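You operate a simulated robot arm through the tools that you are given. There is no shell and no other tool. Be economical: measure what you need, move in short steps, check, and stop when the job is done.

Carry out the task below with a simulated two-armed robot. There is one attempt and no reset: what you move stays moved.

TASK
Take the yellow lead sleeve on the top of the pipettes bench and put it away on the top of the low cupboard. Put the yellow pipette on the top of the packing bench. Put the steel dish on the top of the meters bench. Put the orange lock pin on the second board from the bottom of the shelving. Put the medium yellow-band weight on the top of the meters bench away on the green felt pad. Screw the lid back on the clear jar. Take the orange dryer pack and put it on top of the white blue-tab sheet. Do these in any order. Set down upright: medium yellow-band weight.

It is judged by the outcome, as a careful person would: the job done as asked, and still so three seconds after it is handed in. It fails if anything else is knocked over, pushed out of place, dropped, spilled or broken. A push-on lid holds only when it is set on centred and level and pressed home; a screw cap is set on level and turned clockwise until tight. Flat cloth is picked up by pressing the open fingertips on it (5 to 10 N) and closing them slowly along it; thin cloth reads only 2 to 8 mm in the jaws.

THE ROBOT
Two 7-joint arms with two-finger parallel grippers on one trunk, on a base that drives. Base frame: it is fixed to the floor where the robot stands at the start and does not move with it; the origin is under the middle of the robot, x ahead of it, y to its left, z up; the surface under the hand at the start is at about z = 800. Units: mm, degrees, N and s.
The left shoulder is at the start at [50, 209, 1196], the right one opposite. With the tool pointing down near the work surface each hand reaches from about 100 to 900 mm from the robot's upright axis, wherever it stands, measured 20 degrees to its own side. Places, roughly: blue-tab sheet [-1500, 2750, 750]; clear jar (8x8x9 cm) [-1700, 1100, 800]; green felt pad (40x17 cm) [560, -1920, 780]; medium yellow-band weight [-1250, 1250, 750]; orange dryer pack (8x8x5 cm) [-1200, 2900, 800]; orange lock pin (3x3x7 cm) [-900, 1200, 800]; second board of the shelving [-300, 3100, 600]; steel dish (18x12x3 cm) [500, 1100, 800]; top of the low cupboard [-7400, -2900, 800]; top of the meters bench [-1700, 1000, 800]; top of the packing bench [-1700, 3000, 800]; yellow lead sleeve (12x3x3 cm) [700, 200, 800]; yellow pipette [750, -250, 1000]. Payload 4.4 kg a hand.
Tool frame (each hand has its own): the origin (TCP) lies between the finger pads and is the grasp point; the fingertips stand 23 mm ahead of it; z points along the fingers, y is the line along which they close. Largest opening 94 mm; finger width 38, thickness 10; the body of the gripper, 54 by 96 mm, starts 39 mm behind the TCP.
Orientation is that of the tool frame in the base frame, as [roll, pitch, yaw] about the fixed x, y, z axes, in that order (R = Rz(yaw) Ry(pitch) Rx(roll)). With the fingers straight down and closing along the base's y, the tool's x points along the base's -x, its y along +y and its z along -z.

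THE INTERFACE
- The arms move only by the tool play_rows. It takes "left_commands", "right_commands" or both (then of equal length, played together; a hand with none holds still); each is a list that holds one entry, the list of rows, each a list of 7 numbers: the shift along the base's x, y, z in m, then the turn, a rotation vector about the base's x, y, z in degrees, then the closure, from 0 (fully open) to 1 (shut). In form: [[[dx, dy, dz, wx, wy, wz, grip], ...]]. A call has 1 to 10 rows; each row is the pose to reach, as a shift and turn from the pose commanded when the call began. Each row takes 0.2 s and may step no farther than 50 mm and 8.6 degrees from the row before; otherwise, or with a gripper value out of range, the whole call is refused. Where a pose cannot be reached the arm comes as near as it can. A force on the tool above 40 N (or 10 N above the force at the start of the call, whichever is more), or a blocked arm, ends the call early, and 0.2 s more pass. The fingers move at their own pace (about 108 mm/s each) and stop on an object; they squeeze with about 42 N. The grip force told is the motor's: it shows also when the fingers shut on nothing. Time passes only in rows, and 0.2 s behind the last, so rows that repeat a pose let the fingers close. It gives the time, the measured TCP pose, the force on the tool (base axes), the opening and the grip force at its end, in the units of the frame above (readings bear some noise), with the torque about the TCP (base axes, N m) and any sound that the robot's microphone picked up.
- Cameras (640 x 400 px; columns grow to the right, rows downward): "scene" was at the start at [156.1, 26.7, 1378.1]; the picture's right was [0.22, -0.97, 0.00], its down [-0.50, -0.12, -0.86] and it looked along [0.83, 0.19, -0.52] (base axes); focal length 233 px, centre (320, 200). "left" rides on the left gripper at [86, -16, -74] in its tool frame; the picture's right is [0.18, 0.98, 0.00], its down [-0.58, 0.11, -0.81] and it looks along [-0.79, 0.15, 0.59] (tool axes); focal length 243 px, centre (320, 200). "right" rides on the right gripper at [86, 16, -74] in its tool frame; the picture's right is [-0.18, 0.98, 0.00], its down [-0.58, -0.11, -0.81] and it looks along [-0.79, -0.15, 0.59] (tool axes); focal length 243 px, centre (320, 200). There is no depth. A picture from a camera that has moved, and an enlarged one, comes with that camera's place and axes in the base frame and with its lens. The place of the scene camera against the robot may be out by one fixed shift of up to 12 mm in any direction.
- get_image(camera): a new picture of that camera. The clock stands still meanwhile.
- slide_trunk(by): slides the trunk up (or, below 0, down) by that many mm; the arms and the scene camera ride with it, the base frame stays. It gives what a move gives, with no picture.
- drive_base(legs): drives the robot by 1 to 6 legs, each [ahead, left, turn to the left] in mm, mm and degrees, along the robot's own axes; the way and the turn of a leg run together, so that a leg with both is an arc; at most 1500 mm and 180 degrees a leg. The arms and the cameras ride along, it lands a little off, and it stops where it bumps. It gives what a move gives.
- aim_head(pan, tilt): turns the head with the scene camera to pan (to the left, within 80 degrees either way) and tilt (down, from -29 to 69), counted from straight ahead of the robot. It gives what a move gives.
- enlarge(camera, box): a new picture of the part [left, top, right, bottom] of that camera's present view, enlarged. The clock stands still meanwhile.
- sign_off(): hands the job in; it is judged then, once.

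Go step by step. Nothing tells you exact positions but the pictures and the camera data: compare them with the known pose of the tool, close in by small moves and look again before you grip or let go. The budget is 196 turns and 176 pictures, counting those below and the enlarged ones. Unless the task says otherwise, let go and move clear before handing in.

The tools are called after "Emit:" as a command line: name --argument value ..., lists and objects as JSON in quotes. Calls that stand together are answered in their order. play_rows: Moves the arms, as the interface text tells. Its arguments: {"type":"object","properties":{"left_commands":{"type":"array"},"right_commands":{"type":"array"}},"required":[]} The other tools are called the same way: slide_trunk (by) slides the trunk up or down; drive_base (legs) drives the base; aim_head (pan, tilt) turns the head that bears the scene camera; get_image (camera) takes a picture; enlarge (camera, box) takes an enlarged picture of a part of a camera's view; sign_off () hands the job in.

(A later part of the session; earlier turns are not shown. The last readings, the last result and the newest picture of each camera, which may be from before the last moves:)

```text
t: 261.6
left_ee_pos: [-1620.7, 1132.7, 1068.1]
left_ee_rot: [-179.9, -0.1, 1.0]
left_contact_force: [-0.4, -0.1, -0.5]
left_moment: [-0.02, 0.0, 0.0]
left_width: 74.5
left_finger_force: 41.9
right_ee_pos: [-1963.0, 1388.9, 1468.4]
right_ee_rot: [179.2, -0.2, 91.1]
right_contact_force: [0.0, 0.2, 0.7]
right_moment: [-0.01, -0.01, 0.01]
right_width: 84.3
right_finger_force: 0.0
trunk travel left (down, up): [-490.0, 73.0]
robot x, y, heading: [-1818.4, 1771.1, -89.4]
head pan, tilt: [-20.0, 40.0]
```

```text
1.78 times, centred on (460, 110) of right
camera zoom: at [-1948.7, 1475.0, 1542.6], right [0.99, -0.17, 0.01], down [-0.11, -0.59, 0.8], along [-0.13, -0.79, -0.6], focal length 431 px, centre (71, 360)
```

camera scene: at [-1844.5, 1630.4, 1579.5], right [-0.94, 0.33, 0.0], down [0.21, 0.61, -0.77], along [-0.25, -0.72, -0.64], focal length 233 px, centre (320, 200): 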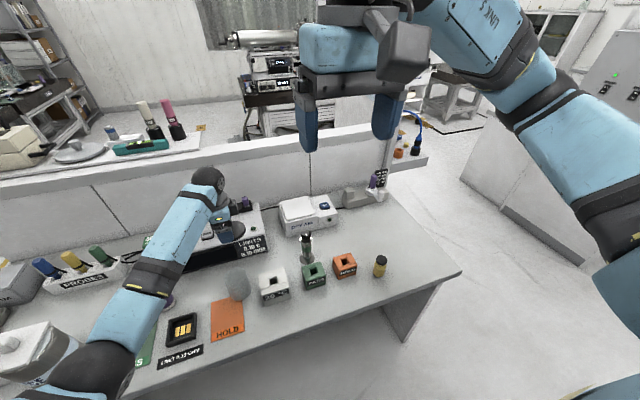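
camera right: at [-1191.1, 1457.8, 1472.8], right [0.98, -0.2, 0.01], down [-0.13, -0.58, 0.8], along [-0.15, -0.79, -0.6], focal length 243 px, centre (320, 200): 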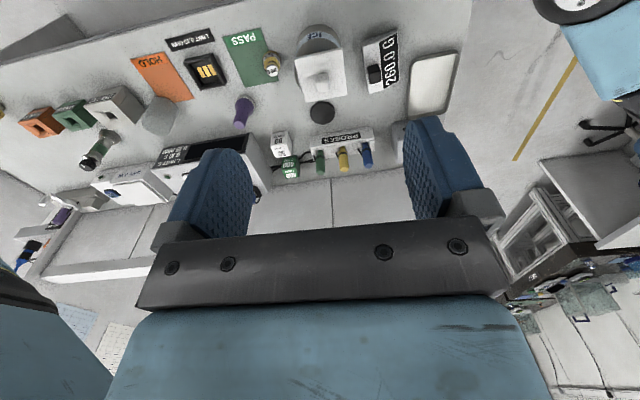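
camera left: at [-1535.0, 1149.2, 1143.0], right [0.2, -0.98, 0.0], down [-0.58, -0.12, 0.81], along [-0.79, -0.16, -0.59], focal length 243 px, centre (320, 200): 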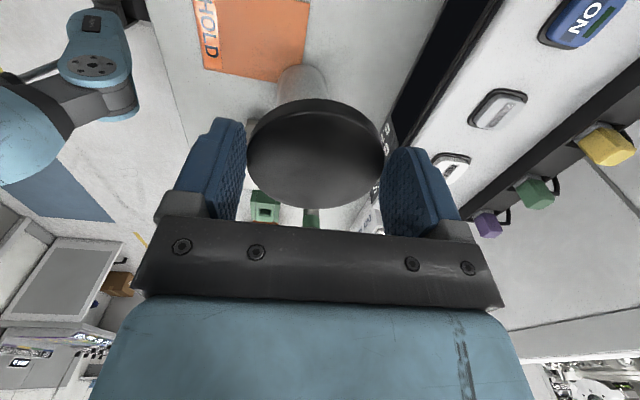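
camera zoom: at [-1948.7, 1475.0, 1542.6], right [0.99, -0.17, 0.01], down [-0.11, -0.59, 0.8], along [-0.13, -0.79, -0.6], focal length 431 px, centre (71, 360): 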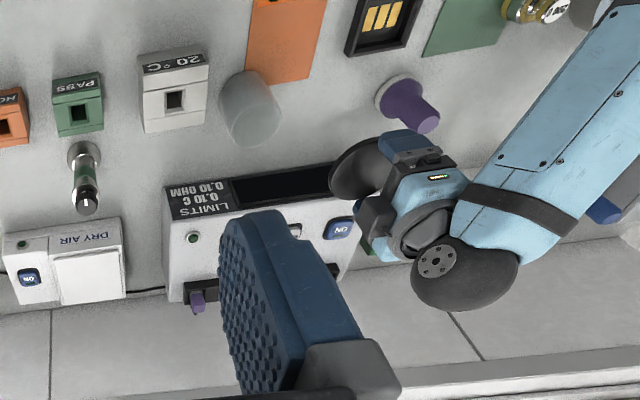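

Averaged estimates put the jar axis at [-1725, 1137]. Move the lid above it, ~25 mm over the rim, and check.

Emit:
play_rows --left_commands '[[[-0.035, 0.002, -0.01, 0, 0, 0, 0.8], [-0.07, 0.004, -0.03, 0, 0, 0, 0.8], [-0.104, 0.004, -0.05, 0, 0, 0, 0.8], [-0.104, 0.004, -0.085, 0, 0, 0, 0.8], [-0.104, 0.004, -0.12, 0, 0, 0, 0.8], [-0.104, 0.004, -0.12, 0, 0, 0, 0.8]]]'

Emit:
enlarge --camera "scene" --box '[160, 210, 320, 330]'

Emit:
enlarge --camera "right" --box '[340, 0, 540, 130]'

```text
t: 262.9
left_ee_pos: [-1722.3, 1133.7, 949.4]
left_ee_rot: [179.9, -0.1, 1.0]
left_contact_force: [0.7, -0.3, 0.1]
left_moment: [-0.01, -0.03, 0.01]
left_width: 74.6
left_finger_force: 42.0
right_ee_pos: [-1962.1, 1389.5, 1466.9]
right_ee_rot: [179.2, -0.3, 91.0]
right_contact_force: [1.1, 0.0, -0.7]
right_moment: [0.0, -0.02, 0.03]
right_width: 84.6
right_finger_force: 0.1
trunk travel left (down, up): [-490.0, 73.0]
robot x, y, heading: [-1819.0, 1771.0, -89.4]
head pan, tilt: [-20.0, 40.0]
```

```text
3.33 times, centred on (240, 270) of scene
camera zoom: at [-1845.0, 1630.6, 1579.5], right [-0.94, 0.33, 0.0], down [0.21, 0.61, -0.77], along [-0.25, -0.72, -0.64], focal length 777 px, centre (587, -33)
```

zoom: 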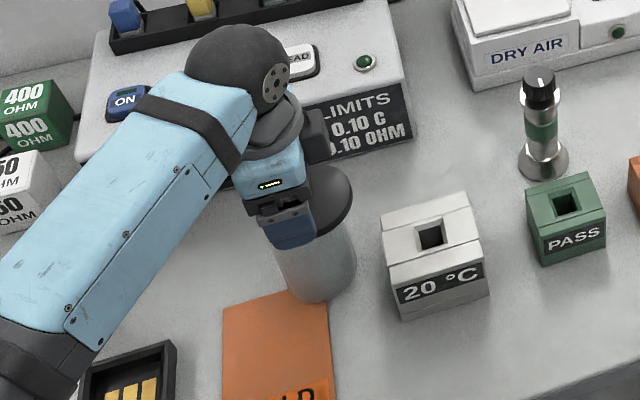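

```text
3.08 times, centred on (440, 65) of right
camera zoom: at [-1947.9, 1475.5, 1542.8], right [0.99, -0.17, 0.01], down [-0.11, -0.59, 0.8], along [-0.13, -0.79, -0.6], focal length 746 px, centre (-49, 615)
```

zoom: 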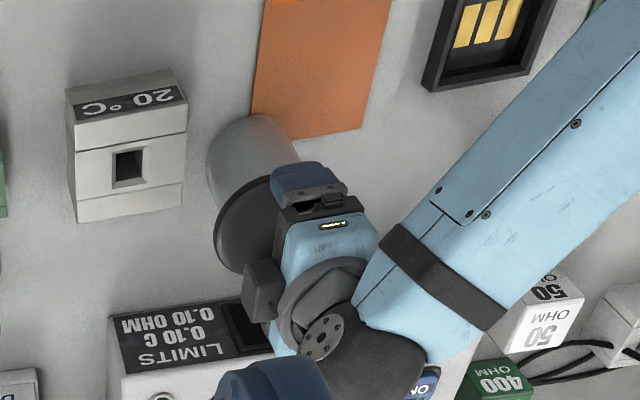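

The lid seems to sit off-centre in the fingers (toward -x). I'll check it closely with the left hand camera.

Emit:
enlarge --camera "left" --box '[200, 60, 440, 230]'

```text
2.35 times, centred on (320, 145) of left
camera zoom: at [-1638.2, 1151.9, 1023.9], right [0.2, -0.98, 0.0], down [-0.58, -0.12, 0.81], along [-0.79, -0.16, -0.59], focal length 571 px, centre (320, 329)
```

zoom: 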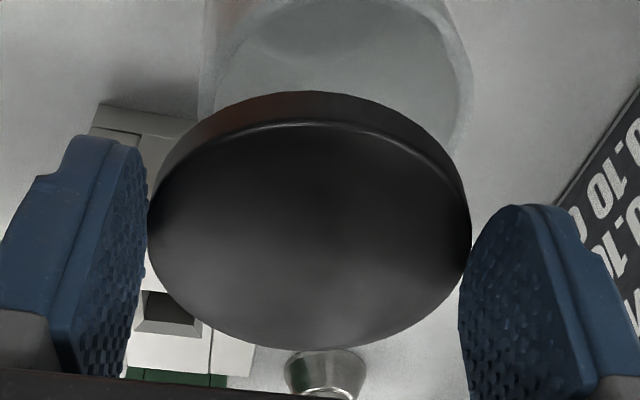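

In this view the lid's centre is ~14 mm too far in -x relative to the jar mouth. I'll correct that, lower to ~8 mm above the rim, and look again.

Emit:
play_rows --left_commands '[[[0.007, -0.002, 0, 0, 0, 0, 0.8], [0.014, -0.003, -0.008, 0, 0, 0, 0.8], [0.014, -0.003, -0.018, 0, 0, 0, 0.8], [0.014, -0.003, -0.018, 0, 0, 0, 0.8]]]'

Emit:
enlarge --camera "left" --box '[200, 60, 440, 230]'

Emit:
enlarge --camera "right" --box '[380, 20, 480, 100]'

Emit:
enlarge --camera "scene" --box '[200, 240, 300, 310]'

```text
t: 263.9
left_ee_pos: [-1711.2, 1131.9, 931.3]
left_ee_rot: [180.0, -0.1, 1.0]
left_contact_force: [0.1, 0.9, -0.7]
left_moment: [0.02, 0.02, 0.02]
left_width: 74.3
left_finger_force: 41.7
right_ee_pos: [-1962.2, 1389.8, 1468.4]
right_ee_rot: [179.2, -0.2, 91.0]
right_contact_force: [0.5, -0.4, -0.1]
right_moment: [0.02, -0.02, -0.02]
right_width: 84.6
right_finger_force: 0.1
trunk travel left (down, up): [-490.0, 73.0]
robot x, y, heading: [-1817.0, 1772.1, -89.5]
head pan, tilt: [-20.0, 40.0]
```

```text
2.35 times, centred on (320, 145) of left
camera zoom: at [-1624.8, 1150.4, 1005.6], right [0.2, -0.98, 0.0], down [-0.58, -0.12, 0.81], along [-0.79, -0.16, -0.59], focal length 571 px, centre (320, 329)
```

zoom: 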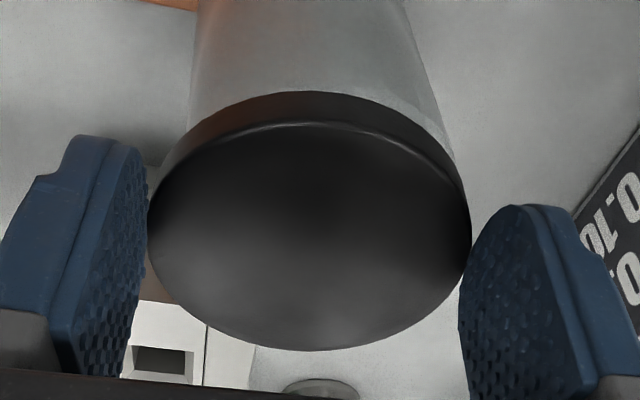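

```text
5.00 times, centred on (430, 60) of right
camera zoom: at [-1947.6, 1475.3, 1542.8], right [0.99, -0.17, 0.01], down [-0.11, -0.59, 0.8], along [-0.13, -0.79, -0.6], focal length 1213 px, centre (-230, 900)
```

zoom: 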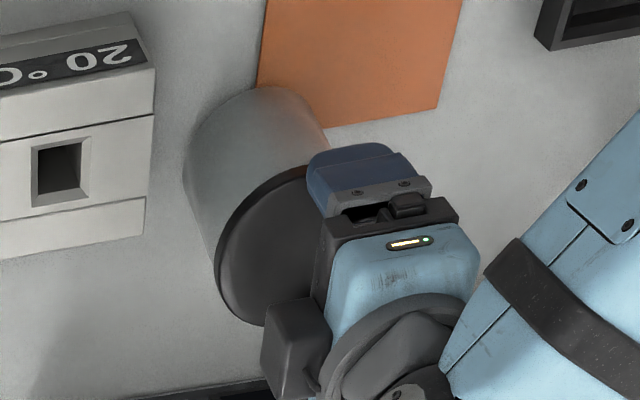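

```text
5.71 times, centred on (250, 275) of scene
camera zoom: at [-1844.7, 1630.4, 1579.5], right [-0.94, 0.33, 0.0], down [0.21, 0.61, -0.77], along [-0.25, -0.72, -0.64], focal length 1332 px, centre (720, -229)
```

zoom: 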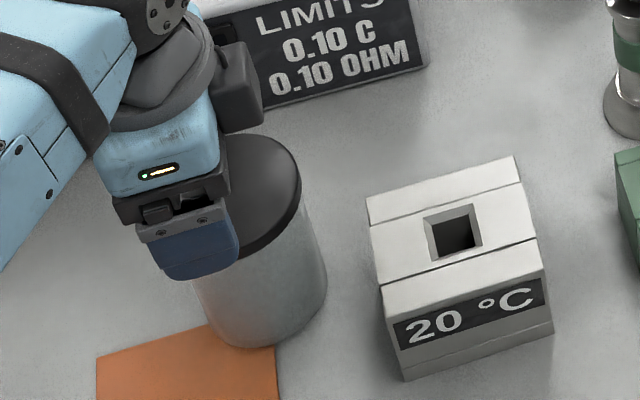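

From three views the lid now sits concentric over the jar. Lower gently until it touches.

Emit:
play_rows --left_commands '[[[0, 0, -0.004, 0, 0, 0, 0.8], [0, 0, -0.007, 0, 0, 0, 0.8], [0, 0, -0.009, 0, 0, 0, 0.8], [0, 0, -0.011, 0, 0, 0, 0.8], [0, 0, -0.013, 0, 0, 0, 0.8], [0, 0, -0.015, 0, 0, 0, 0.8]]]'

```text
t: 265.4
left_ee_pos: [-1713.2, 1128.5, 924.0]
left_ee_rot: [179.4, 0.3, 0.9]
left_contact_force: [1.2, 8.4, 25.1]
left_moment: [1.39, -0.22, -0.11]
left_width: 74.8
left_finger_force: 41.6
right_ee_pos: [-1962.5, 1391.5, 1468.1]
right_ee_rot: [179.2, -0.2, 91.0]
right_contact_force: [0.3, -0.4, 0.3]
right_moment: [0.05, -0.04, 0.0]
right_width: 84.5
right_finger_force: 0.1
trunk travel left (down, up): [-490.0, 73.0]
robot x, y, heading: [-1820.5, 1772.1, -89.3]
head pan, tilt: [-20.0, 40.0]
stopped in row 6 (left hand): the force on the tool passed its limit at 41 N (the readings are from after the stop); the commanded pose is now the measured one
```

Contact is on the +y side only, so the jar's centre is a bit farther in +y. Lift 6 mm, shift +7 mm in y, and try again.

Emit:
play_rows --left_commands '[[[0, 0, 0.006, 0.6, -0.3, 0, 0.8], [0.001, 0.004, 0.006, 0.6, -0.3, 0, 0.8], [0.001, 0.008, 0.006, 0.6, -0.3, 0, 0.8], [0.001, 0.008, 0.003, 0.6, -0.3, 0, 0.8], [0.001, 0.008, 0.0, 0.6, -0.3, 0, 0.8], [0.001, 0.008, -0.002, 0.6, -0.3, 0, 0.8], [0.001, 0.008, -0.004, 0.6, -0.3, 0, 0.8]]]'

```text
t: 267.0
left_ee_pos: [-1710.8, 1135.6, 923.5]
left_ee_rot: [179.7, 0.0, 0.8]
left_contact_force: [1.8, 8.1, 26.8]
left_moment: [1.23, 0.0, -0.15]
left_width: 74.3
left_finger_force: 42.0
right_ee_pos: [-1962.5, 1390.9, 1469.8]
right_ee_rot: [179.3, -0.2, 91.1]
right_contact_force: [-0.4, -0.8, -1.2]
right_moment: [0.05, -0.01, 0.01]
right_width: 84.6
right_finger_force: 0.0
trunk travel left (down, up): [-490.0, 73.0]
robot x, y, heading: [-1819.9, 1776.3, -89.4]
head pan, tilt: [-20.0, 40.0]
stopped in row 7 (left hand): the force on the tool passed its limit at 42 N (the readings are from after the stop); the commanded pose is now the measured one
```

Still touching on the +y side at y≈1173, so the jar centre is nearer 1140. Shift +5 mm more.

Emit:
play_rows --left_commands '[[[0, 0, 0.006, 0.3, 0, 0, 0.8], [0, 0.003, 0.006, 0.3, 0, 0, 0.8], [0, 0.006, 0.006, 0.3, 0, 0, 0.8], [0, 0.006, 0.003, 0.3, 0, 0, 0.8], [0, 0.006, 0.0, 0.3, 0, 0, 0.8], [0, 0.006, -0.002, 0.3, 0, 0, 0.8], [0, 0.006, -0.004, 0.3, 0, 0, 0.8]]]'

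```text
t: 268.5
left_ee_pos: [-1709.5, 1139.6, 923.9]
left_ee_rot: [179.7, 0.1, 0.9]
left_contact_force: [2.7, 9.1, 26.4]
left_moment: [1.08, 0.04, -0.16]
left_width: 74.7
left_finger_force: 42.2
right_ee_pos: [-1961.3, 1390.7, 1469.7]
right_ee_rot: [179.3, -0.2, 91.1]
right_contact_force: [1.2, -0.7, -0.1]
right_moment: [0.01, -0.01, -0.01]
right_width: 84.7
right_finger_force: 0.0
trunk travel left (down, up): [-490.0, 73.0]
robot x, y, heading: [-1817.2, 1771.6, -89.2]
head pan, tilt: [-20.0, 40.0]
stopped in row 7 (left hand): the force on the tool passed its limit at 42 N (the readings are from after the stop); the commanded pose is now the measured one
```

Emit:
enlarge --camera "right" --box '[390, 30, 460, 90]'

Emit:
enlarge --camera "left" --box '[200, 40, 440, 230]'

```text
6.67 times, centred on (425, 60) of right
camera zoom: at [-1947.1, 1477.3, 1543.2], right [0.99, -0.17, 0.01], down [-0.11, -0.59, 0.8], along [-0.13, -0.79, -0.6], focal length 1618 px, centre (-380, 1133)
```

zoom: 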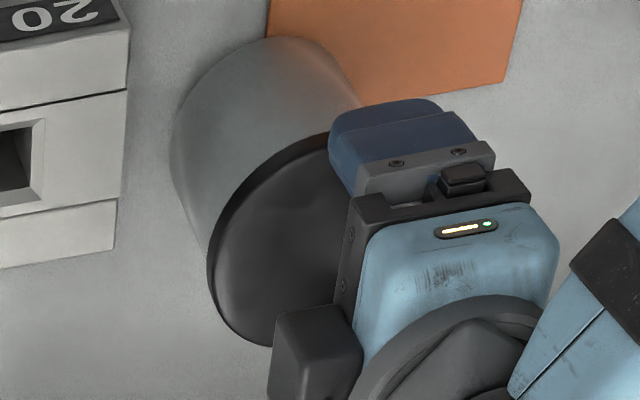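

```text
2.11 times, centred on (320, 135) of left
camera zoom: at [-1624.5, 1157.3, 997.8], right [0.2, -0.98, 0.0], down [-0.58, -0.12, 0.81], along [-0.79, -0.16, -0.59], focal length 511 px, centre (320, 337)
```

zoom: 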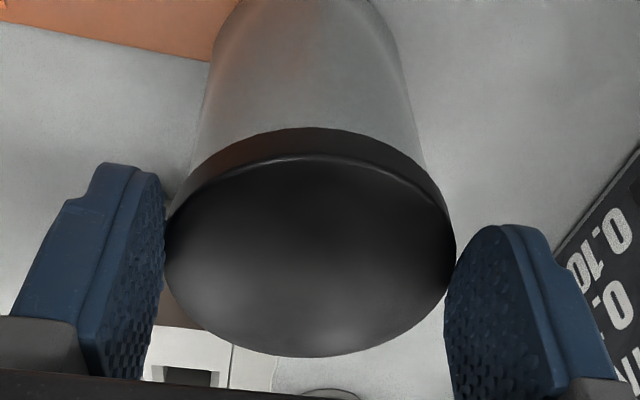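

The lid sits concentric and level on the jar. Begin turning clockwise with light pressure.

Emit:
play_rows --left_commands '[[[0, 0, 0.0005, 0, 0, -8, 0.8], [0, 0, 0.0005, 0, 0, -16, 0.8], [0, 0, 0.0, 0, 0, -24, 0.8], [0, 0, 0.0, 0, 0, -32, 0.8], [0, 0, 0.0, 0, 0, -40, 0.8], [0, 0, -0.0005, 0, 0, -48, 0.8], [0, 0, -0.0005, 0, 0, -56, 0.8], [0, 0, -0.001, 0, 0, -64, 0.8]]]'

```text
t: 270.3
left_ee_pos: [-1710.8, 1141.0, 922.4]
left_ee_rot: [179.9, -0.3, -63.2]
left_contact_force: [-6.5, -5.9, 36.4]
left_moment: [0.62, 1.2, 0.17]
left_width: 74.5
left_finger_force: 42.0
right_ee_pos: [-1963.5, 1392.3, 1470.6]
right_ee_rot: [179.2, -0.2, 91.0]
right_contact_force: [1.2, 0.1, -0.1]
right_moment: [0.02, -0.01, 0.04]
right_width: 84.8
right_finger_force: 0.1
trunk travel left (down, up): [-490.0, 73.0]
robot x, y, heading: [-1820.0, 1768.7, -89.5]
head pan, tilt: [-20.0, 40.0]
```

The lid is held ~12 mm off the tool axis, so turning swings it. I'll lift slightly, turn back, set it on the jar where it was concentric, release, and regrip it centrally.

Emit:
play_rows --left_commands '[[[0, 0, 0.006, 0, 0, 8, 0.8], [0, 0, 0.006, 0, 0, 16, 0.8], [0, 0, 0.006, 0, 0, 24, 0.8], [0, 0, 0.006, 0, 0, 32, 0.8], [0, 0, 0.006, 0, 0, 40, 0.8], [0, 0, 0.006, 0, 0, 48, 0.8], [0, 0, 0.006, 0, 0, 56, 0.8], [0, 0, 0.006, 0, 0, 64, 0.8], [0, 0, 0.006, 0, 0, 64, 0.8]]]'

Emit:
enlarge --camera "left" --box '[200, 40, 440, 230]'

Emit:
enlarge --camera "right" --box '[390, 30, 460, 90]'

```text
t: 272.3
left_ee_pos: [-1708.7, 1137.5, 924.3]
left_ee_rot: [-180.0, 0.0, 1.1]
left_contact_force: [0.5, -0.4, -2.1]
left_moment: [0.04, 0.0, -0.01]
left_width: 74.7
left_finger_force: 41.7
right_ee_pos: [-1961.7, 1388.3, 1468.3]
right_ee_rot: [179.2, -0.3, 91.1]
right_contact_force: [-0.1, 0.4, -0.9]
right_moment: [-0.01, 0.01, 0.02]
right_width: 84.6
right_finger_force: 0.2
trunk travel left (down, up): [-490.0, 73.0]
robot x, y, heading: [-1820.6, 1770.1, -89.4]
head pan, tilt: [-20.0, 40.0]
```

```text
2.11 times, centred on (320, 135) of left
camera zoom: at [-1624.2, 1156.6, 999.3], right [0.2, -0.98, 0.0], down [-0.58, -0.12, 0.81], along [-0.79, -0.16, -0.59], focal length 511 px, centre (320, 337)
```

zoom: 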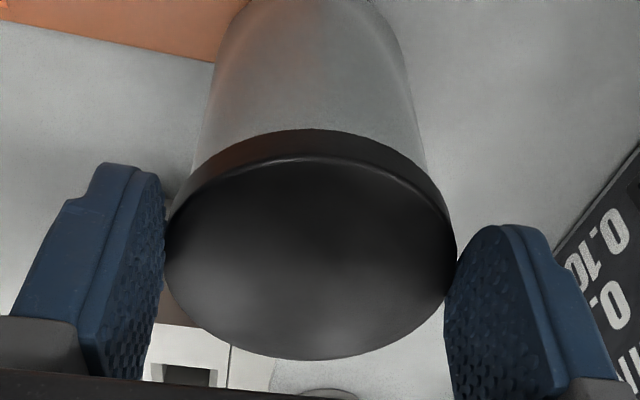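

```text
6.67 times, centred on (425, 60) of right
camera zoom: at [-1947.0, 1475.1, 1542.8], right [0.99, -0.17, 0.01], down [-0.11, -0.59, 0.8], along [-0.13, -0.79, -0.6], focal length 1618 px, centre (-380, 1133)
```

zoom: 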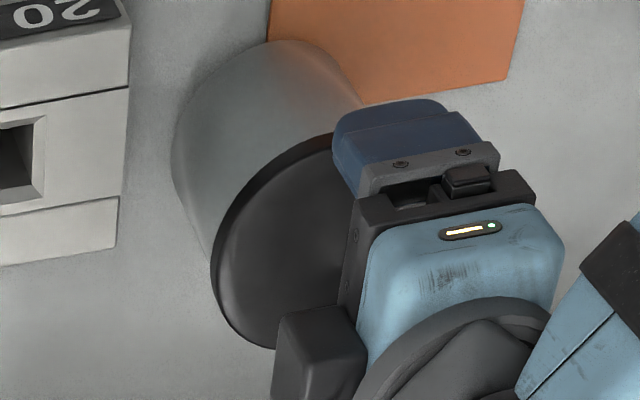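

Same concentric placement as before. Lower to light contact and release the lid on the jar.

Emit:
play_rows --left_commands '[[[-0.002, 0.001, -0.002, 0, 0, 0, 0.8], [-0.002, 0.001, -0.004, 0, 0, 0, 0.8], [-0.002, 0.001, -0.005, 0, 0, 0, 0.8]]]'

```text
t: 273.1
left_ee_pos: [-1711.8, 1139.7, 923.0]
left_ee_rot: [179.7, 0.1, 0.9]
left_contact_force: [1.4, -1.0, 13.7]
left_moment: [-0.07, 0.01, -0.01]
left_width: 74.7
left_finger_force: 42.0
right_ee_pos: [-1962.1, 1391.5, 1470.5]
right_ee_rot: [179.2, -0.2, 91.1]
right_contact_force: [-1.0, 0.1, -0.2]
right_moment: [0.02, -0.01, 0.0]
right_width: 84.5
right_finger_force: 0.0
trunk travel left (down, up): [-490.0, 73.0]
robot x, y, heading: [-1819.2, 1773.3, -89.2]
head pan, tilt: [-20.0, 40.0]
```

Now the contact is balanced around the tool axis, so the lid is seated centrally. Turn clockwise again, watching z and torque.

Emit:
play_rows --left_commands '[[[0, 0, 0.0, 0, 0, -8, 0.8], [0, 0, 0.0, 0, 0, -16, 0.8], [0, 0, -0.0005, 0, 0, -24, 0.8], [0, 0, -0.0005, 0, 0, -32, 0.8], [0, 0, -0.001, 0, 0, -40, 0.8], [0, 0, -0.001, 0, 0, -48, 0.8], [0, 0, -0.0015, 0, 0, -56, 0.8], [0, 0, -0.0015, 0, 0, -64, 0.8], [0, 0, -0.002, 0, 0, -72, 0.8]]]'

```text
t: 275.1
left_ee_pos: [-1711.4, 1140.3, 922.2]
left_ee_rot: [179.8, -0.2, -71.0]
left_contact_force: [-5.1, -7.3, 37.1]
left_moment: [0.52, 0.84, 0.11]
left_width: 74.5
left_finger_force: 42.4
right_ee_pos: [-1962.1, 1393.4, 1470.3]
right_ee_rot: [179.2, -0.1, 91.1]
right_contact_force: [0.8, -0.5, -0.2]
right_moment: [0.05, 0.02, 0.0]
right_width: 84.6
right_finger_force: 0.1
trunk travel left (down, up): [-490.0, 73.0]
robot x, y, heading: [-1816.8, 1774.1, -89.2]
head pan, tilt: [-20.0, 40.0]
```

Inconclusive yet; keep turning clockwise and watch the torque.

Emit:
play_rows --left_commands '[[[0, 0, 0.001, 0, 0, -8, 0.8], [0, 0, 0.001, 0, 0, -16, 0.8], [0, 0, 0.001, 0, 0, -24, 0.8], [0, 0, 0.0005, 0, 0, -32, 0.8], [0, 0, 0.0005, 0, 0, -40, 0.8], [0, 0, 0.0, 0, 0, -48, 0.8], [0, 0, 0.0, 0, 0, -56, 0.8], [0, 0, 0.0, 0, 0, -64, 0.8], [0, 0, 0.0, 0, 0, -72, 0.8]]]'

Emit:
enlarge --camera "right" --box '[380, 20, 480, 100]'

```text
t: 277.1
left_ee_pos: [-1711.2, 1138.6, 919.7]
left_ee_rot: [-179.9, -0.2, -138.9]
left_contact_force: [1.4, -5.7, 15.9]
left_moment: [-0.33, -0.18, -0.05]
left_width: 74.5
left_finger_force: 41.9
left hand out of reach, approached as far as the arm can: row 9
right_ee_pos: [-1961.1, 1390.0, 1468.6]
right_ee_rot: [179.3, -0.2, 91.0]
right_contact_force: [-0.1, 0.6, 0.4]
right_moment: [-0.02, -0.02, -0.04]
right_width: 84.6
right_finger_force: 0.1
trunk travel left (down, up): [-490.0, 73.0]
robot x, y, heading: [-1818.2, 1766.9, -89.3]
head pan, tilt: [-20.0, 40.0]
```

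```text
5.00 times, centred on (430, 60) of right
camera zoom: at [-1947.8, 1477.0, 1543.1], right [0.99, -0.17, 0.01], down [-0.11, -0.59, 0.8], along [-0.12, -0.79, -0.6], focal length 1213 px, centre (-230, 900)
```

zoom: 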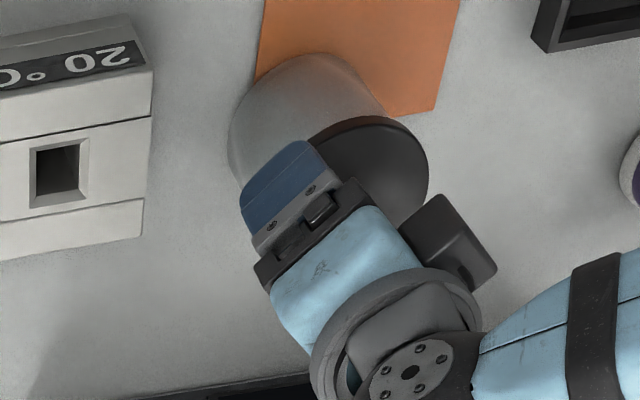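

The lid has descended ~3 mm (it is screwing), though my off-axis grip dragged the jar ~20 mm. I'll release, rise, rewind, and regrip centred on the lid.

Emit:
play_rows --left_commands '[[[0, 0, 0, 0, 0, 0, 0.1], [0, 0, 0, 0, 0, 0, 0], [0, 0, 0.02, 0, 0, 0, 0], [0, 0, 0.05, 0, 0, 0, 0], [0.003, 0.003, 0.06, 0, 0, 8.5, 0], [0.006, 0.006, 0.06, 0, 0, 17, 0], [0.01, 0.008, 0.06, 0, 0, 25.5, 0], [0.01, 0.008, 0.06, 0, 0, 34, 0], [0.01, 0.008, 0.06, 0, 0, 42.5, 0], [0.01, 0.008, 0.06, 0, 0, 51, 0]]]'

Emit:
play_rows --left_commands '[[[0, 0, 0, 0, 0, 8.5, 0], [0, 0, 0, 0, 0, 17, 0], [0, 0, 0, 0, 0, 25.5, 0], [0, 0, 0, 0, 0, 34, 0], [0, 0, 0, 0, 0, 42.5, 0], [0, 0, 0, 0, 0, 51, 0], [0, 0, 0, 0, 0, 59.5, 0], [0, 0, 0, 0, 0, 68, 0], [0, 0, 0, 0, 0, 76.5, 0], [0, 0, 0, 0, 0, 85, 0]]]'

Emit:
get_image --camera "left"

```text
t: 279.3
left_ee_pos: [-1701.4, 1147.8, 977.6]
left_ee_rot: [-180.0, 0.1, -87.8]
left_contact_force: [-1.0, -0.3, -0.3]
left_moment: [-0.03, 0.0, 0.02]
left_width: 94.2
left_finger_force: 0.0
right_ee_pos: [-1961.3, 1389.4, 1469.2]
right_ee_rot: [179.2, -0.3, 91.1]
right_contact_force: [0.7, -0.9, 0.8]
right_moment: [-0.02, 0.01, 0.01]
right_width: 85.0
right_finger_force: 0.0
trunk travel left (down, up): [-490.0, 73.0]
robot x, y, heading: [-1817.3, 1770.6, -89.6]
head pan, tilt: [-20.0, 40.0]
```

```text
t: 281.5
left_ee_pos: [-1700.4, 1147.2, 977.5]
left_ee_rot: [179.8, 0.0, -2.9]
left_contact_force: [-0.2, 0.0, -0.8]
left_moment: [0.01, -0.02, 0.02]
left_width: 93.9
left_finger_force: 0.0
right_ee_pos: [-1961.8, 1390.0, 1469.4]
right_ee_rot: [179.3, -0.2, 91.1]
right_contact_force: [-0.4, 0.3, 0.6]
right_moment: [0.02, -0.01, -0.04]
right_width: 84.3
right_finger_force: 0.1
trunk travel left (down, up): [-490.0, 73.0]
robot x, y, heading: [-1817.5, 1768.8, -89.4]
head pan, tilt: [-20.0, 40.0]
```

```text
25 pictures are left
camera left: at [-1614.4, 1160.0, 1052.5], right [0.13, -0.99, 0.0], down [-0.59, -0.08, 0.81], along [-0.8, -0.11, -0.59], focal length 243 px, centre (320, 200)
```

left: 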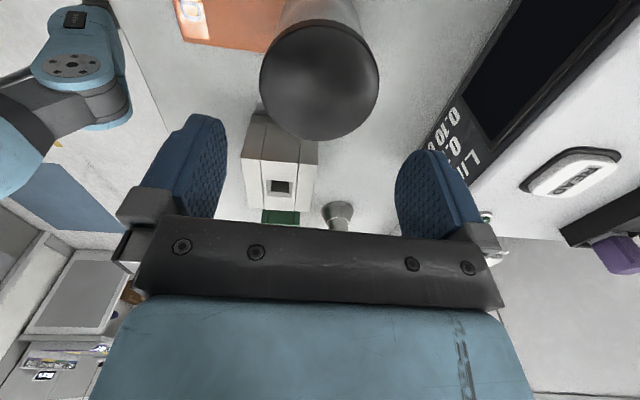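

The lid is level on the jar and the hand is centred over it. Descend, grip, and start the next turn.

Emit:
play_rows --left_commands '[[[-0.001, 0.001, -0.03, 0, 0, 0, 0], [-0.001, 0.001, -0.05, 0, 0, 0, 0], [-0.001, 0.001, -0.057, 0, 0, 0, 0], [-0.001, 0.001, -0.057, 0, 0, 0, 0.15], [-0.001, 0.001, -0.057, 0, 0, 0, 0.3], [-0.001, 0.001, -0.057, 0, 0, 0, 0.6], [-0.001, 0.001, -0.057, 0, 0, 0, 0.8]]]'

Emit:
play_rows --left_commands '[[[0, 0, 0, 0, 0, -8, 0.8], [0, 0, -0.0005, 0, 0, -16, 0.8], [0, 0, -0.001, 0, 0, -24, 0.8], [0, 0, -0.001, 0, 0, -32, 0.8], [0, 0, -0.0015, 0, 0, -40, 0.8], [0, 0, -0.0015, 0, 0, -48, 0.8], [0, 0, -0.002, 0, 0, -56, 0.8], [0, 0, -0.002, 0, 0, -64, 0.8]]]'

```text
t: 283.1
left_ee_pos: [-1703.1, 1148.4, 920.8]
left_ee_rot: [179.9, 0.0, -3.0]
left_contact_force: [0.2, 0.4, -0.9]
left_moment: [0.04, 0.0, 0.03]
left_width: 75.3
left_finger_force: 42.1
right_ee_pos: [-1962.8, 1389.4, 1467.6]
right_ee_rot: [179.2, -0.2, 91.1]
right_contact_force: [-0.1, -1.1, -0.7]
right_moment: [-0.01, 0.0, 0.03]
right_width: 84.5
right_finger_force: 0.1
trunk travel left (down, up): [-490.0, 73.0]
robot x, y, heading: [-1815.0, 1770.6, -89.6]
head pan, tilt: [-20.0, 40.0]
```

```text
t: 284.9
left_ee_pos: [-1702.2, 1148.9, 919.5]
left_ee_rot: [179.8, -0.1, -67.2]
left_contact_force: [1.3, 0.0, 5.0]
left_moment: [0.04, -0.19, 0.05]
left_width: 75.1
left_finger_force: 41.9
right_ee_pos: [-1961.0, 1390.3, 1469.6]
right_ee_rot: [179.2, -0.2, 91.1]
right_contact_force: [-0.6, 0.1, -0.7]
right_moment: [-0.02, -0.02, 0.03]
right_width: 84.6
right_finger_force: 0.1
trunk travel left (down, up): [-490.0, 73.0]
robot x, y, heading: [-1818.2, 1773.0, -89.4]
head pan, tilt: [-20.0, 40.0]
```

Emit:
play_rows --left_commands '[[[0, 0, -0.0005, 0, 0, -8, 0.8], [0, 0, -0.001, 0, 0, -16, 0.8], [0, 0, -0.001, 0, 0, -24, 0.8], [0, 0, -0.0015, 0, 0, -32, 0.8], [0, 0, -0.0015, 0, 0, -40, 0.8], [0, 0, -0.002, 0, 0, -48, 0.8], [0, 0, -0.002, 0, 0, -56, 0.8], [0, 0, -0.002, 0, 0, -64, 0.8]]]'

```text
t: 286.7
left_ee_pos: [-1702.7, 1150.0, 918.5]
left_ee_rot: [-180.0, -0.1, -131.1]
left_contact_force: [1.9, -4.6, 15.6]
left_moment: [-0.31, -0.11, -0.01]
left_width: 74.9
left_finger_force: 41.9
right_ee_pos: [-1960.7, 1391.4, 1469.1]
right_ee_rot: [179.1, -0.2, 91.1]
right_contact_force: [1.0, 0.2, -0.8]
right_moment: [0.04, 0.03, 0.03]
right_width: 84.9
right_finger_force: 0.1
trunk travel left (down, up): [-490.0, 73.0]
robot x, y, heading: [-1822.2, 1773.7, -89.3]
head pan, tilt: [-20.0, 40.0]
```

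The lid keeps descending (~1.2 mm this turn), no tightness yet. Rewind farther this time (to about +90°) and regrip.

Emit:
play_rows --left_commands '[[[0, 0, 0.002, 0, 0, 0, 0.1], [0, 0, 0.002, 0, 0, 0, 0], [0, 0, 0.025, 0, 0, 0, 0], [0, 0, 0.05, 0, 0, 0, 0], [0, 0, 0.06, 0, 0, 8.5, 0], [0, 0, 0.06, 0, 0, 17, 0], [0, 0, 0.06, 0, 0, 25.5, 0], [0, 0, 0.06, 0, 0, 34, 0], [0, 0, 0.06, 0, 0, 42.5, 0], [0, 0, 0.06, 0, 0, 51, 0]]]'

Emit:
play_rows --left_commands '[[[0, 0, 0, 0, 0, 8.5, 0], [0, 0, 0, 0, 0, 17, 0], [0, 0, 0, 0, 0, 25.5, 0], [0, 0, 0, 0, 0, 34, 0], [0, 0, 0, 0, 0, 42.5, 0], [0, 0, 0, 0, 0, 51, 0], [0, 0, 0, 0, 0, 59.5, 0], [0, 0, 0, 0, 0, 68, 0], [0, 0, 0, 0, 0, 76.5, 0], [0, 0, 0, 0, 0, 85, 0]]]'

Emit:
play_rows --left_commands '[[[0, 0, 0, 0, 0, 8.5, 0], [0, 0, 0, 0, 0, 17, 0], [0, 0, 0, 0, 0, 25.5, 0], [0, 0, 0, 0, 0, 34, 0], [0, 0, 0, 0, 0, 42.5, 0], [0, 0, 0, 0, 0, 51, 0], [0, 0, 0, 0, 0, 59.5, 0], [0, 0, 0, 0, 0, 68, 0], [0, 0, 0, 0, 0, 76.5, 0], [0, 0, 0, 0, 0, 85, 0]]]'

Emit:
get_image --camera "left"

```text
t: 288.9
left_ee_pos: [-1702.6, 1148.2, 977.3]
left_ee_rot: [179.9, 0.1, -79.9]
left_contact_force: [0.8, 0.1, -0.2]
left_moment: [-0.01, -0.02, 0.02]
left_width: 94.0
left_finger_force: 0.0
right_ee_pos: [-1961.2, 1388.1, 1468.4]
right_ee_rot: [179.2, -0.2, 91.1]
right_contact_force: [-0.7, 0.6, 0.2]
right_moment: [-0.01, -0.01, 0.04]
right_width: 84.8
right_finger_force: 0.1
trunk travel left (down, up): [-490.0, 73.0]
robot x, y, heading: [-1818.6, 1770.9, -89.7]
head pan, tilt: [-20.0, 40.0]
```

```text
t: 291.1
left_ee_pos: [-1702.7, 1149.0, 976.9]
left_ee_rot: [179.8, -0.1, 5.2]
left_contact_force: [-0.1, 0.9, 0.6]
left_moment: [-0.04, -0.02, -0.01]
left_width: 94.2
left_finger_force: 0.1
right_ee_pos: [-1960.9, 1389.9, 1468.5]
right_ee_rot: [179.2, -0.2, 91.1]
right_contact_force: [0.7, 0.5, -0.3]
right_moment: [0.0, -0.01, 0.0]
right_width: 84.7
right_finger_force: 0.0
trunk travel left (down, up): [-490.0, 73.0]
robot x, y, heading: [-1820.9, 1773.1, -89.4]
head pan, tilt: [-20.0, 40.0]
```

```text
t: 293.3
left_ee_pos: [-1702.6, 1149.4, 978.7]
left_ee_rot: [179.9, -0.1, 90.0]
left_contact_force: [-0.6, 0.2, 0.6]
left_moment: [0.01, 0.03, 0.01]
left_width: 93.9
left_finger_force: 0.1
right_ee_pos: [-1961.0, 1387.9, 1469.0]
right_ee_rot: [179.2, -0.2, 91.2]
right_contact_force: [0.2, 0.1, 0.1]
right_moment: [-0.01, 0.01, -0.02]
right_width: 84.6
right_finger_force: 0.0
trunk travel left (down, up): [-490.0, 73.0]
robot x, y, heading: [-1819.5, 1774.4, -89.5]
head pan, tilt: [-20.0, 40.0]
```

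```text
24 pictures are left
camera left: at [-1719.6, 1235.1, 1051.7], right [0.98, 0.19, 0.0], down [0.11, -0.58, 0.81], along [0.15, -0.79, -0.59], focal length 243 px, centre (320, 200)
```

left: 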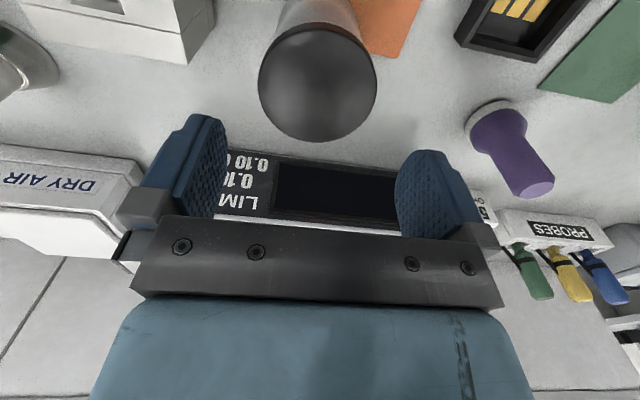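

Centred. Grip and turn clockwise in two strokes.

Emit:
play_rows --left_commands '[[[0, 0, -0.03, 0, 0, 0, 0], [0, 0, -0.05, 0, 0, 0, 0], [0, 0, -0.06, 0, 0, 0, 0], [0, 0, -0.06, 0, 0, 0, 0.15], [0, 0, -0.06, 0, 0, 0, 0.3], [0, 0, -0.06, 0, 0, 0, 0.6], [0, 0, -0.06, 0, 0, 0, 0.8]]]'

Emit:
play_rows --left_commands '[[[0, 0, -0.0005, 0, 0, -8, 0.8], [0, 0, -0.001, 0, 0, -16, 0.8], [0, 0, -0.001, 0, 0, -24, 0.8], [0, 0, -0.001, 0, 0, -32, 0.8], [0, 0, -0.0015, 0, 0, -40, 0.8], [0, 0, -0.0015, 0, 0, -48, 0.8], [0, 0, -0.002, 0, 0, -56, 0.8], [0, 0, -0.002, 0, 0, -64, 0.8], [0, 0, -0.002, 0, 0, -72, 0.8]]]'

Emit:
play_rows --left_commands '[[[0, 0, -0.0005, 0, 0, -8, 0.8], [0, 0, -0.0005, 0, 0, -16, 0.8], [0, 0, -0.001, 0, 0, -24, 0.8], [0, 0, -0.001, 0, 0, -32, 0.8], [0, 0, -0.001, 0, 0, -40, 0.8], [0, 0, -0.0015, 0, 0, -48, 0.8], [0, 0, -0.0015, 0, 0, -56, 0.8], [0, 0, -0.0015, 0, 0, -64, 0.8], [0, 0, -0.0015, 0, 0, -72, 0.8]]]'

```text
t: 294.9
left_ee_pos: [-1702.0, 1149.4, 916.8]
left_ee_rot: [179.9, 0.0, 90.0]
left_contact_force: [-0.2, 1.2, -1.1]
left_moment: [0.02, -0.03, 0.02]
left_width: 75.2
left_finger_force: 41.9
right_ee_pos: [-1961.5, 1389.3, 1468.2]
right_ee_rot: [179.3, -0.2, 91.0]
right_contact_force: [0.3, 0.4, -0.3]
right_moment: [-0.02, 0.01, -0.01]
right_width: 84.5
right_finger_force: 0.1
trunk travel left (down, up): [-490.0, 73.0]
robot x, y, heading: [-1819.3, 1771.9, -89.4]
head pan, tilt: [-20.0, 40.0]
```

```text
t: 296.9
left_ee_pos: [-1701.3, 1147.5, 916.8]
left_ee_rot: [180.0, 0.1, 17.8]
left_contact_force: [-1.0, 0.4, 8.8]
left_moment: [0.04, 0.06, 0.11]
left_width: 75.1
left_finger_force: 42.0
right_ee_pos: [-1960.4, 1390.8, 1468.2]
right_ee_rot: [179.2, -0.2, 91.1]
right_contact_force: [0.2, -0.5, 0.1]
right_moment: [0.03, 0.01, -0.02]
right_width: 84.4
right_finger_force: 0.0
trunk travel left (down, up): [-490.0, 73.0]
robot x, y, heading: [-1817.4, 1770.8, -89.3]
head pan, tilt: [-20.0, 40.0]
```

```text
t: 298.9
left_ee_pos: [-1702.2, 1150.8, 915.9]
left_ee_rot: [179.7, -0.3, -54.1]
left_contact_force: [-1.5, -2.0, 26.2]
left_moment: [0.05, 0.36, 0.3]
left_width: 75.5
left_finger_force: 42.6
right_ee_pos: [-1962.2, 1393.0, 1471.1]
right_ee_rot: [179.2, -0.1, 91.0]
right_contact_force: [0.3, -0.2, 0.7]
right_moment: [0.04, 0.01, 0.02]
right_width: 84.8
right_finger_force: 0.0
trunk travel left (down, up): [-490.0, 73.0]
robot x, y, heading: [-1819.7, 1768.8, -89.2]
head pan, tilt: [-20.0, 40.0]
```

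Torque is rising (0.30 Nm) — it's getting tight. One more stroke to see if it saturates.

Emit:
play_rows --left_commands '[[[0, 0, -0.0005, 0, 0, -8, 1], [0, 0, -0.0005, 0, 0, -16, 1], [0, 0, -0.0005, 0, 0, -24, 1], [0, 0, -0.0005, 0, 0, -32, 1], [0, 0, -0.0005, 0, 0, -40, 1]]]'

Emit:
play_rows --left_commands '[[[0, 0, 0, 0, 0, -8, 1], [0, 0, 0, 0, 0, -16, 1], [0, 0, 0, 0, 0, -24, 1], [0, 0, 0, 0, 0, -32, 1]]]'

```text
t: 300.1
left_ee_pos: [-1703.8, 1151.7, 915.5]
left_ee_rot: [-180.0, -0.2, -94.0]
left_contact_force: [-1.9, -2.7, 31.7]
left_moment: [0.09, 0.42, 0.39]
left_width: 74.8
left_finger_force: 42.7
right_ee_pos: [-1962.8, 1393.4, 1468.7]
right_ee_rot: [179.2, -0.1, 91.0]
right_contact_force: [-0.8, -0.6, 0.6]
right_moment: [0.01, -0.02, 0.01]
right_width: 84.6
right_finger_force: 0.0
trunk travel left (down, up): [-490.0, 73.0]
robot x, y, heading: [-1818.7, 1769.1, -89.3]
head pan, tilt: [-20.0, 40.0]
```

```text
t: 301.1
left_ee_pos: [-1703.7, 1150.7, 915.0]
left_ee_rot: [-179.9, -0.1, -126.1]
left_contact_force: [-3.8, -2.1, 29.1]
left_moment: [0.09, 0.26, 0.3]
left_width: 74.8
left_finger_force: 42.4
right_ee_pos: [-1962.7, 1393.1, 1469.5]
right_ee_rot: [179.2, -0.1, 91.2]
right_contact_force: [-0.2, 0.3, 0.1]
right_moment: [0.0, -0.02, 0.02]
right_width: 84.6
right_finger_force: 0.1
trunk travel left (down, up): [-490.0, 73.0]
robot x, y, heading: [-1816.9, 1771.2, -89.4]
head pan, tilt: [-20.0, 40.0]
```

Torque now scales with my push (jar slipping on the bench), so the lid is tight. Release, rise and rewind the wrist.

Emit:
play_rows --left_commands '[[[0, 0, 0.002, 0, 0, 0, 0.1], [0, 0, 0.002, 0, 0, 0, 0], [0, 0, 0.03, 0, 0, 0, 0], [0, 0, 0.07, 0, 0, 0, 0], [0, 0, 0.11, 0, 0, 8.5, 0], [0, 0, 0.15, 0, 0, 17, 0], [0, 0, 0.19, 0, 0, 25.5, 0], [0, 0, 0.21, 0, 0, 34, 0], [0, 0, 0.21, 0, 0, 42.5, 0], [0, 0, 0.21, 0, 0, 51, 0]]]'

Emit:
play_rows --left_commands '[[[0, 0, 0, 0, 0, 8.5, 0], [0, 0, 0, 0, 0, 17, 0], [0, 0, 0, 0, 0, 25.5, 0], [0, 0, 0, 0, 0, 34, 0], [0, 0, 0, 0, 0, 42.5, 0], [0, 0, 0, 0, 0, 51, 0], [0, 0, 0, 0, 0, 59.5, 0], [0, 0, 0, 0, 0, 68, 0], [0, 0, 0, 0, 0, 76.5, 0], [0, 0, 0, 0, 0, 85, 0]]]'

Emit:
drive_base --legs '[[0, 450, 0]]'

Emit:
get_image --camera "scene"

```text
t: 303.3
left_ee_pos: [-1701.7, 1148.6, 1123.6]
left_ee_rot: [179.9, 0.0, -74.8]
left_contact_force: [-1.3, -0.7, -0.6]
left_moment: [0.02, -0.05, 0.0]
left_width: 94.2
left_finger_force: 0.0
right_ee_pos: [-1960.9, 1390.7, 1468.4]
right_ee_rot: [179.1, -0.1, 91.1]
right_contact_force: [-0.6, 0.5, 0.0]
right_moment: [-0.01, 0.0, 0.0]
right_width: 84.5
right_finger_force: 0.0
trunk travel left (down, up): [-490.0, 73.0]
robot x, y, heading: [-1820.0, 1773.8, -89.2]
head pan, tilt: [-20.0, 40.0]
```

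```text
t: 305.5
left_ee_pos: [-1702.5, 1150.1, 1123.9]
left_ee_rot: [179.9, 0.0, 10.1]
left_contact_force: [-0.9, -0.4, -0.3]
left_moment: [0.03, -0.01, -0.05]
left_width: 94.2
left_finger_force: 0.0
right_ee_pos: [-1961.3, 1388.4, 1467.9]
right_ee_rot: [179.2, -0.3, 91.1]
right_contact_force: [0.2, 0.4, 0.5]
right_moment: [0.03, -0.02, 0.0]
right_width: 84.6
right_finger_force: 0.1
trunk travel left (down, up): [-490.0, 73.0]
robot x, y, heading: [-1818.2, 1772.7, -89.5]
head pan, tilt: [-20.0, 40.0]
```

```text
t: 310.0
left_ee_pos: [-1257.1, 1152.9, 1123.4]
left_ee_rot: [180.0, 0.1, 9.8]
left_contact_force: [0.0, -0.2, 0.8]
left_moment: [0.02, 0.02, 0.02]
left_width: 94.0
left_finger_force: 0.1
right_ee_pos: [-1514.5, 1394.4, 1468.5]
right_ee_rot: [179.1, -0.2, 90.8]
right_contact_force: [0.0, 0.5, 0.3]
right_moment: [0.03, 0.02, -0.02]
right_width: 84.5
right_finger_force: 0.0
trunk travel left (down, up): [-490.0, 73.0]
robot x, y, heading: [-1372.3, 1775.0, -89.7]
head pan, tilt: [-20.0, 40.0]
```

```text
23 pictures are left
camera scene: at [-1396.7, 1634.7, 1579.5], right [-0.94, 0.34, 0.0], down [0.22, 0.61, -0.77], along [-0.26, -0.72, -0.64], focal length 233 px, centre (320, 200)
```

scene: 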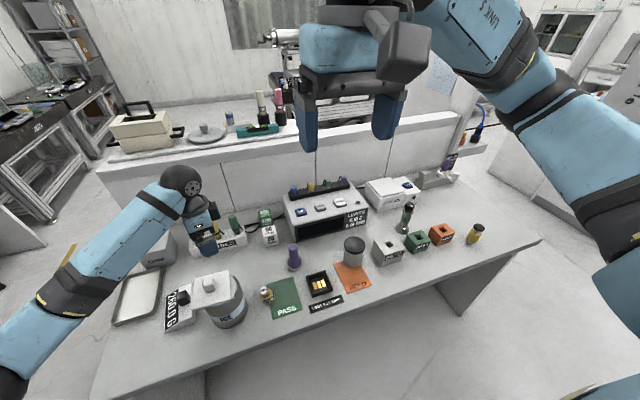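

The jar stands lidded. Now zoom on the ICE pot to fix its lid.

Emit:
enlarge --camera "scene" --box '[160, 250, 320, 340]'

```text
4.00 times, centred on (240, 295) of scene
camera zoom: at [-1396.7, 1634.7, 1579.5], right [-0.94, 0.34, 0.0], down [0.22, 0.61, -0.77], along [-0.26, -0.72, -0.64], focal length 933 px, centre (640, -180)
```

zoom: 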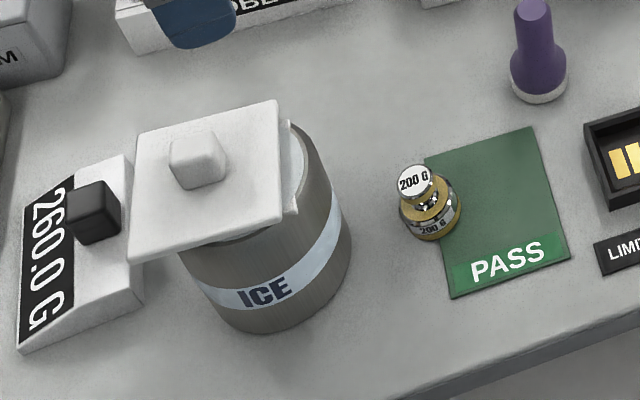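

I'll move the left hand to view the lid from its camera.

Emit:
play_rows --left_commands '[[[0.03, 0.012, 0, 0, 0, -3, 0], [0.06, 0.024, 0, 0, 0, -6, 0], [0.09, 0.036, 0, 0, 0, -9, 0], [0.1, 0.043, 0, 0, 0, -10, 0], [0.1, 0.043, 0, 0, 0, -10, 0]]]'

Emit:
enlarge --camera "left" --box '[200, 20, 440, 180]'

```text
t: 311.2
left_ee_pos: [-1156.6, 1195.6, 1123.3]
left_ee_rot: [180.0, 0.0, -0.2]
left_contact_force: [0.3, -0.7, -0.2]
left_moment: [-0.03, 0.03, -0.01]
left_width: 94.1
left_finger_force: 0.0
right_ee_pos: [-1515.6, 1394.5, 1468.9]
right_ee_rot: [179.1, -0.4, 90.7]
right_contact_force: [0.3, -0.3, 0.3]
right_moment: [0.02, -0.03, 0.03]
right_width: 84.5
right_finger_force: 0.0
trunk travel left (down, up): [-490.0, 73.0]
robot x, y, heading: [-1370.0, 1775.7, -89.7]
head pan, tilt: [-20.0, 40.0]
```

```text
2.50 times, centred on (320, 100) of left
camera zoom: at [-1071.4, 1211.6, 1198.2], right [0.18, -0.98, 0.0], down [-0.58, -0.11, 0.81], along [-0.79, -0.15, -0.59], focal length 606 px, centre (320, 450)
```

zoom: 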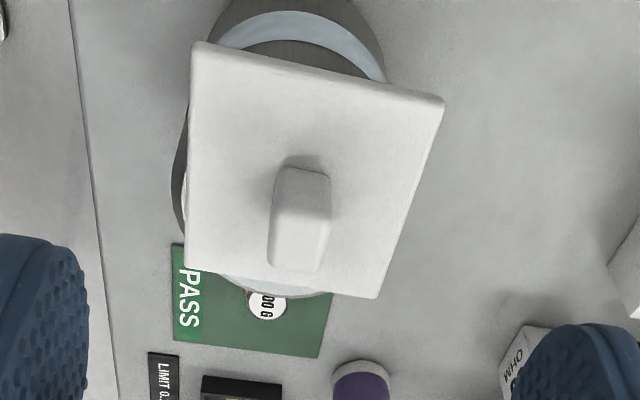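

The lid is square but shifted: centre [-1217, 1192]; it belongs at about [-1234, 1195]. Grip the knob with the left hand.

Emit:
play_rows --left_commands '[[[-0.03, -0.002, -0.03, 0, 0, 0, 0.2], [-0.0606, -0.0036, -0.06, 0, 0, 0, 0.3], [-0.0606, -0.0036, -0.1, 0, 0, 0, 0.3], [-0.0606, -0.0036, -0.13, 0, 0, 0, 0.3], [-0.0606, -0.0036, -0.143, 0, 0, 0, 0.3], [-0.0606, -0.0036, -0.143, 0, 0, 0, 0.5], [-0.0606, -0.0036, -0.143, 0, 0, 0, 0.7], [-0.0606, -0.0036, -0.143, 0, 0, 0, 0.9], [-0.0606, -0.0036, -0.143, 0, 0, 0, 1]]]'

```text
t: 313.2
left_ee_pos: [-1215.3, 1191.0, 979.4]
left_ee_rot: [179.9, 0.0, -0.2]
left_contact_force: [0.9, -0.2, -0.3]
left_moment: [-0.01, 0.0, 0.02]
left_width: 23.2
left_finger_force: 42.1
right_ee_pos: [-1514.9, 1393.0, 1467.9]
right_ee_rot: [179.2, -0.2, 90.8]
right_contact_force: [0.8, 0.4, -0.6]
right_moment: [0.02, -0.02, -0.02]
right_width: 84.6
right_finger_force: 0.1
trunk travel left (down, up): [-490.0, 73.0]
robot x, y, heading: [-1371.8, 1778.5, -89.7]
head pan, tilt: [-20.0, 40.0]
```

Gripped. Lift 10 mm, shift, lower to contact.

Emit:
play_rows --left_commands '[[[0, 0, 0.005, 0, 0, 0, 1], [0, 0, 0.012, 0, 0, 0, 1], [-0.009, 0.002, 0.012, 0, 0, 0, 1], [-0.019, 0.004, 0.012, 0, 0, 0, 1], [-0.019, 0.004, 0.005, 0, 0, 0, 1], [-0.019, 0.004, 0.001, 0, 0, 0, 1], [-0.019, 0.004, -0.001, 0, 0, 0, 1], [-0.019, 0.004, -0.002, 0, 0, 0, 1]]]'

```text
t: 315.0
left_ee_pos: [-1236.6, 1195.2, 980.1]
left_ee_rot: [179.9, 0.0, -0.3]
left_contact_force: [1.7, -1.5, 9.3]
left_moment: [0.17, -0.11, -0.03]
left_width: 23.6
left_finger_force: 42.1
right_ee_pos: [-1514.5, 1394.3, 1469.2]
right_ee_rot: [179.2, -0.2, 90.8]
right_contact_force: [0.2, 0.1, 0.0]
right_moment: [-0.01, 0.01, -0.02]
right_width: 84.4
right_finger_force: 0.0
trunk travel left (down, up): [-490.0, 73.0]
robot x, y, heading: [-1367.0, 1775.9, -90.0]
head pan, tilt: [-20.0, 40.0]
```

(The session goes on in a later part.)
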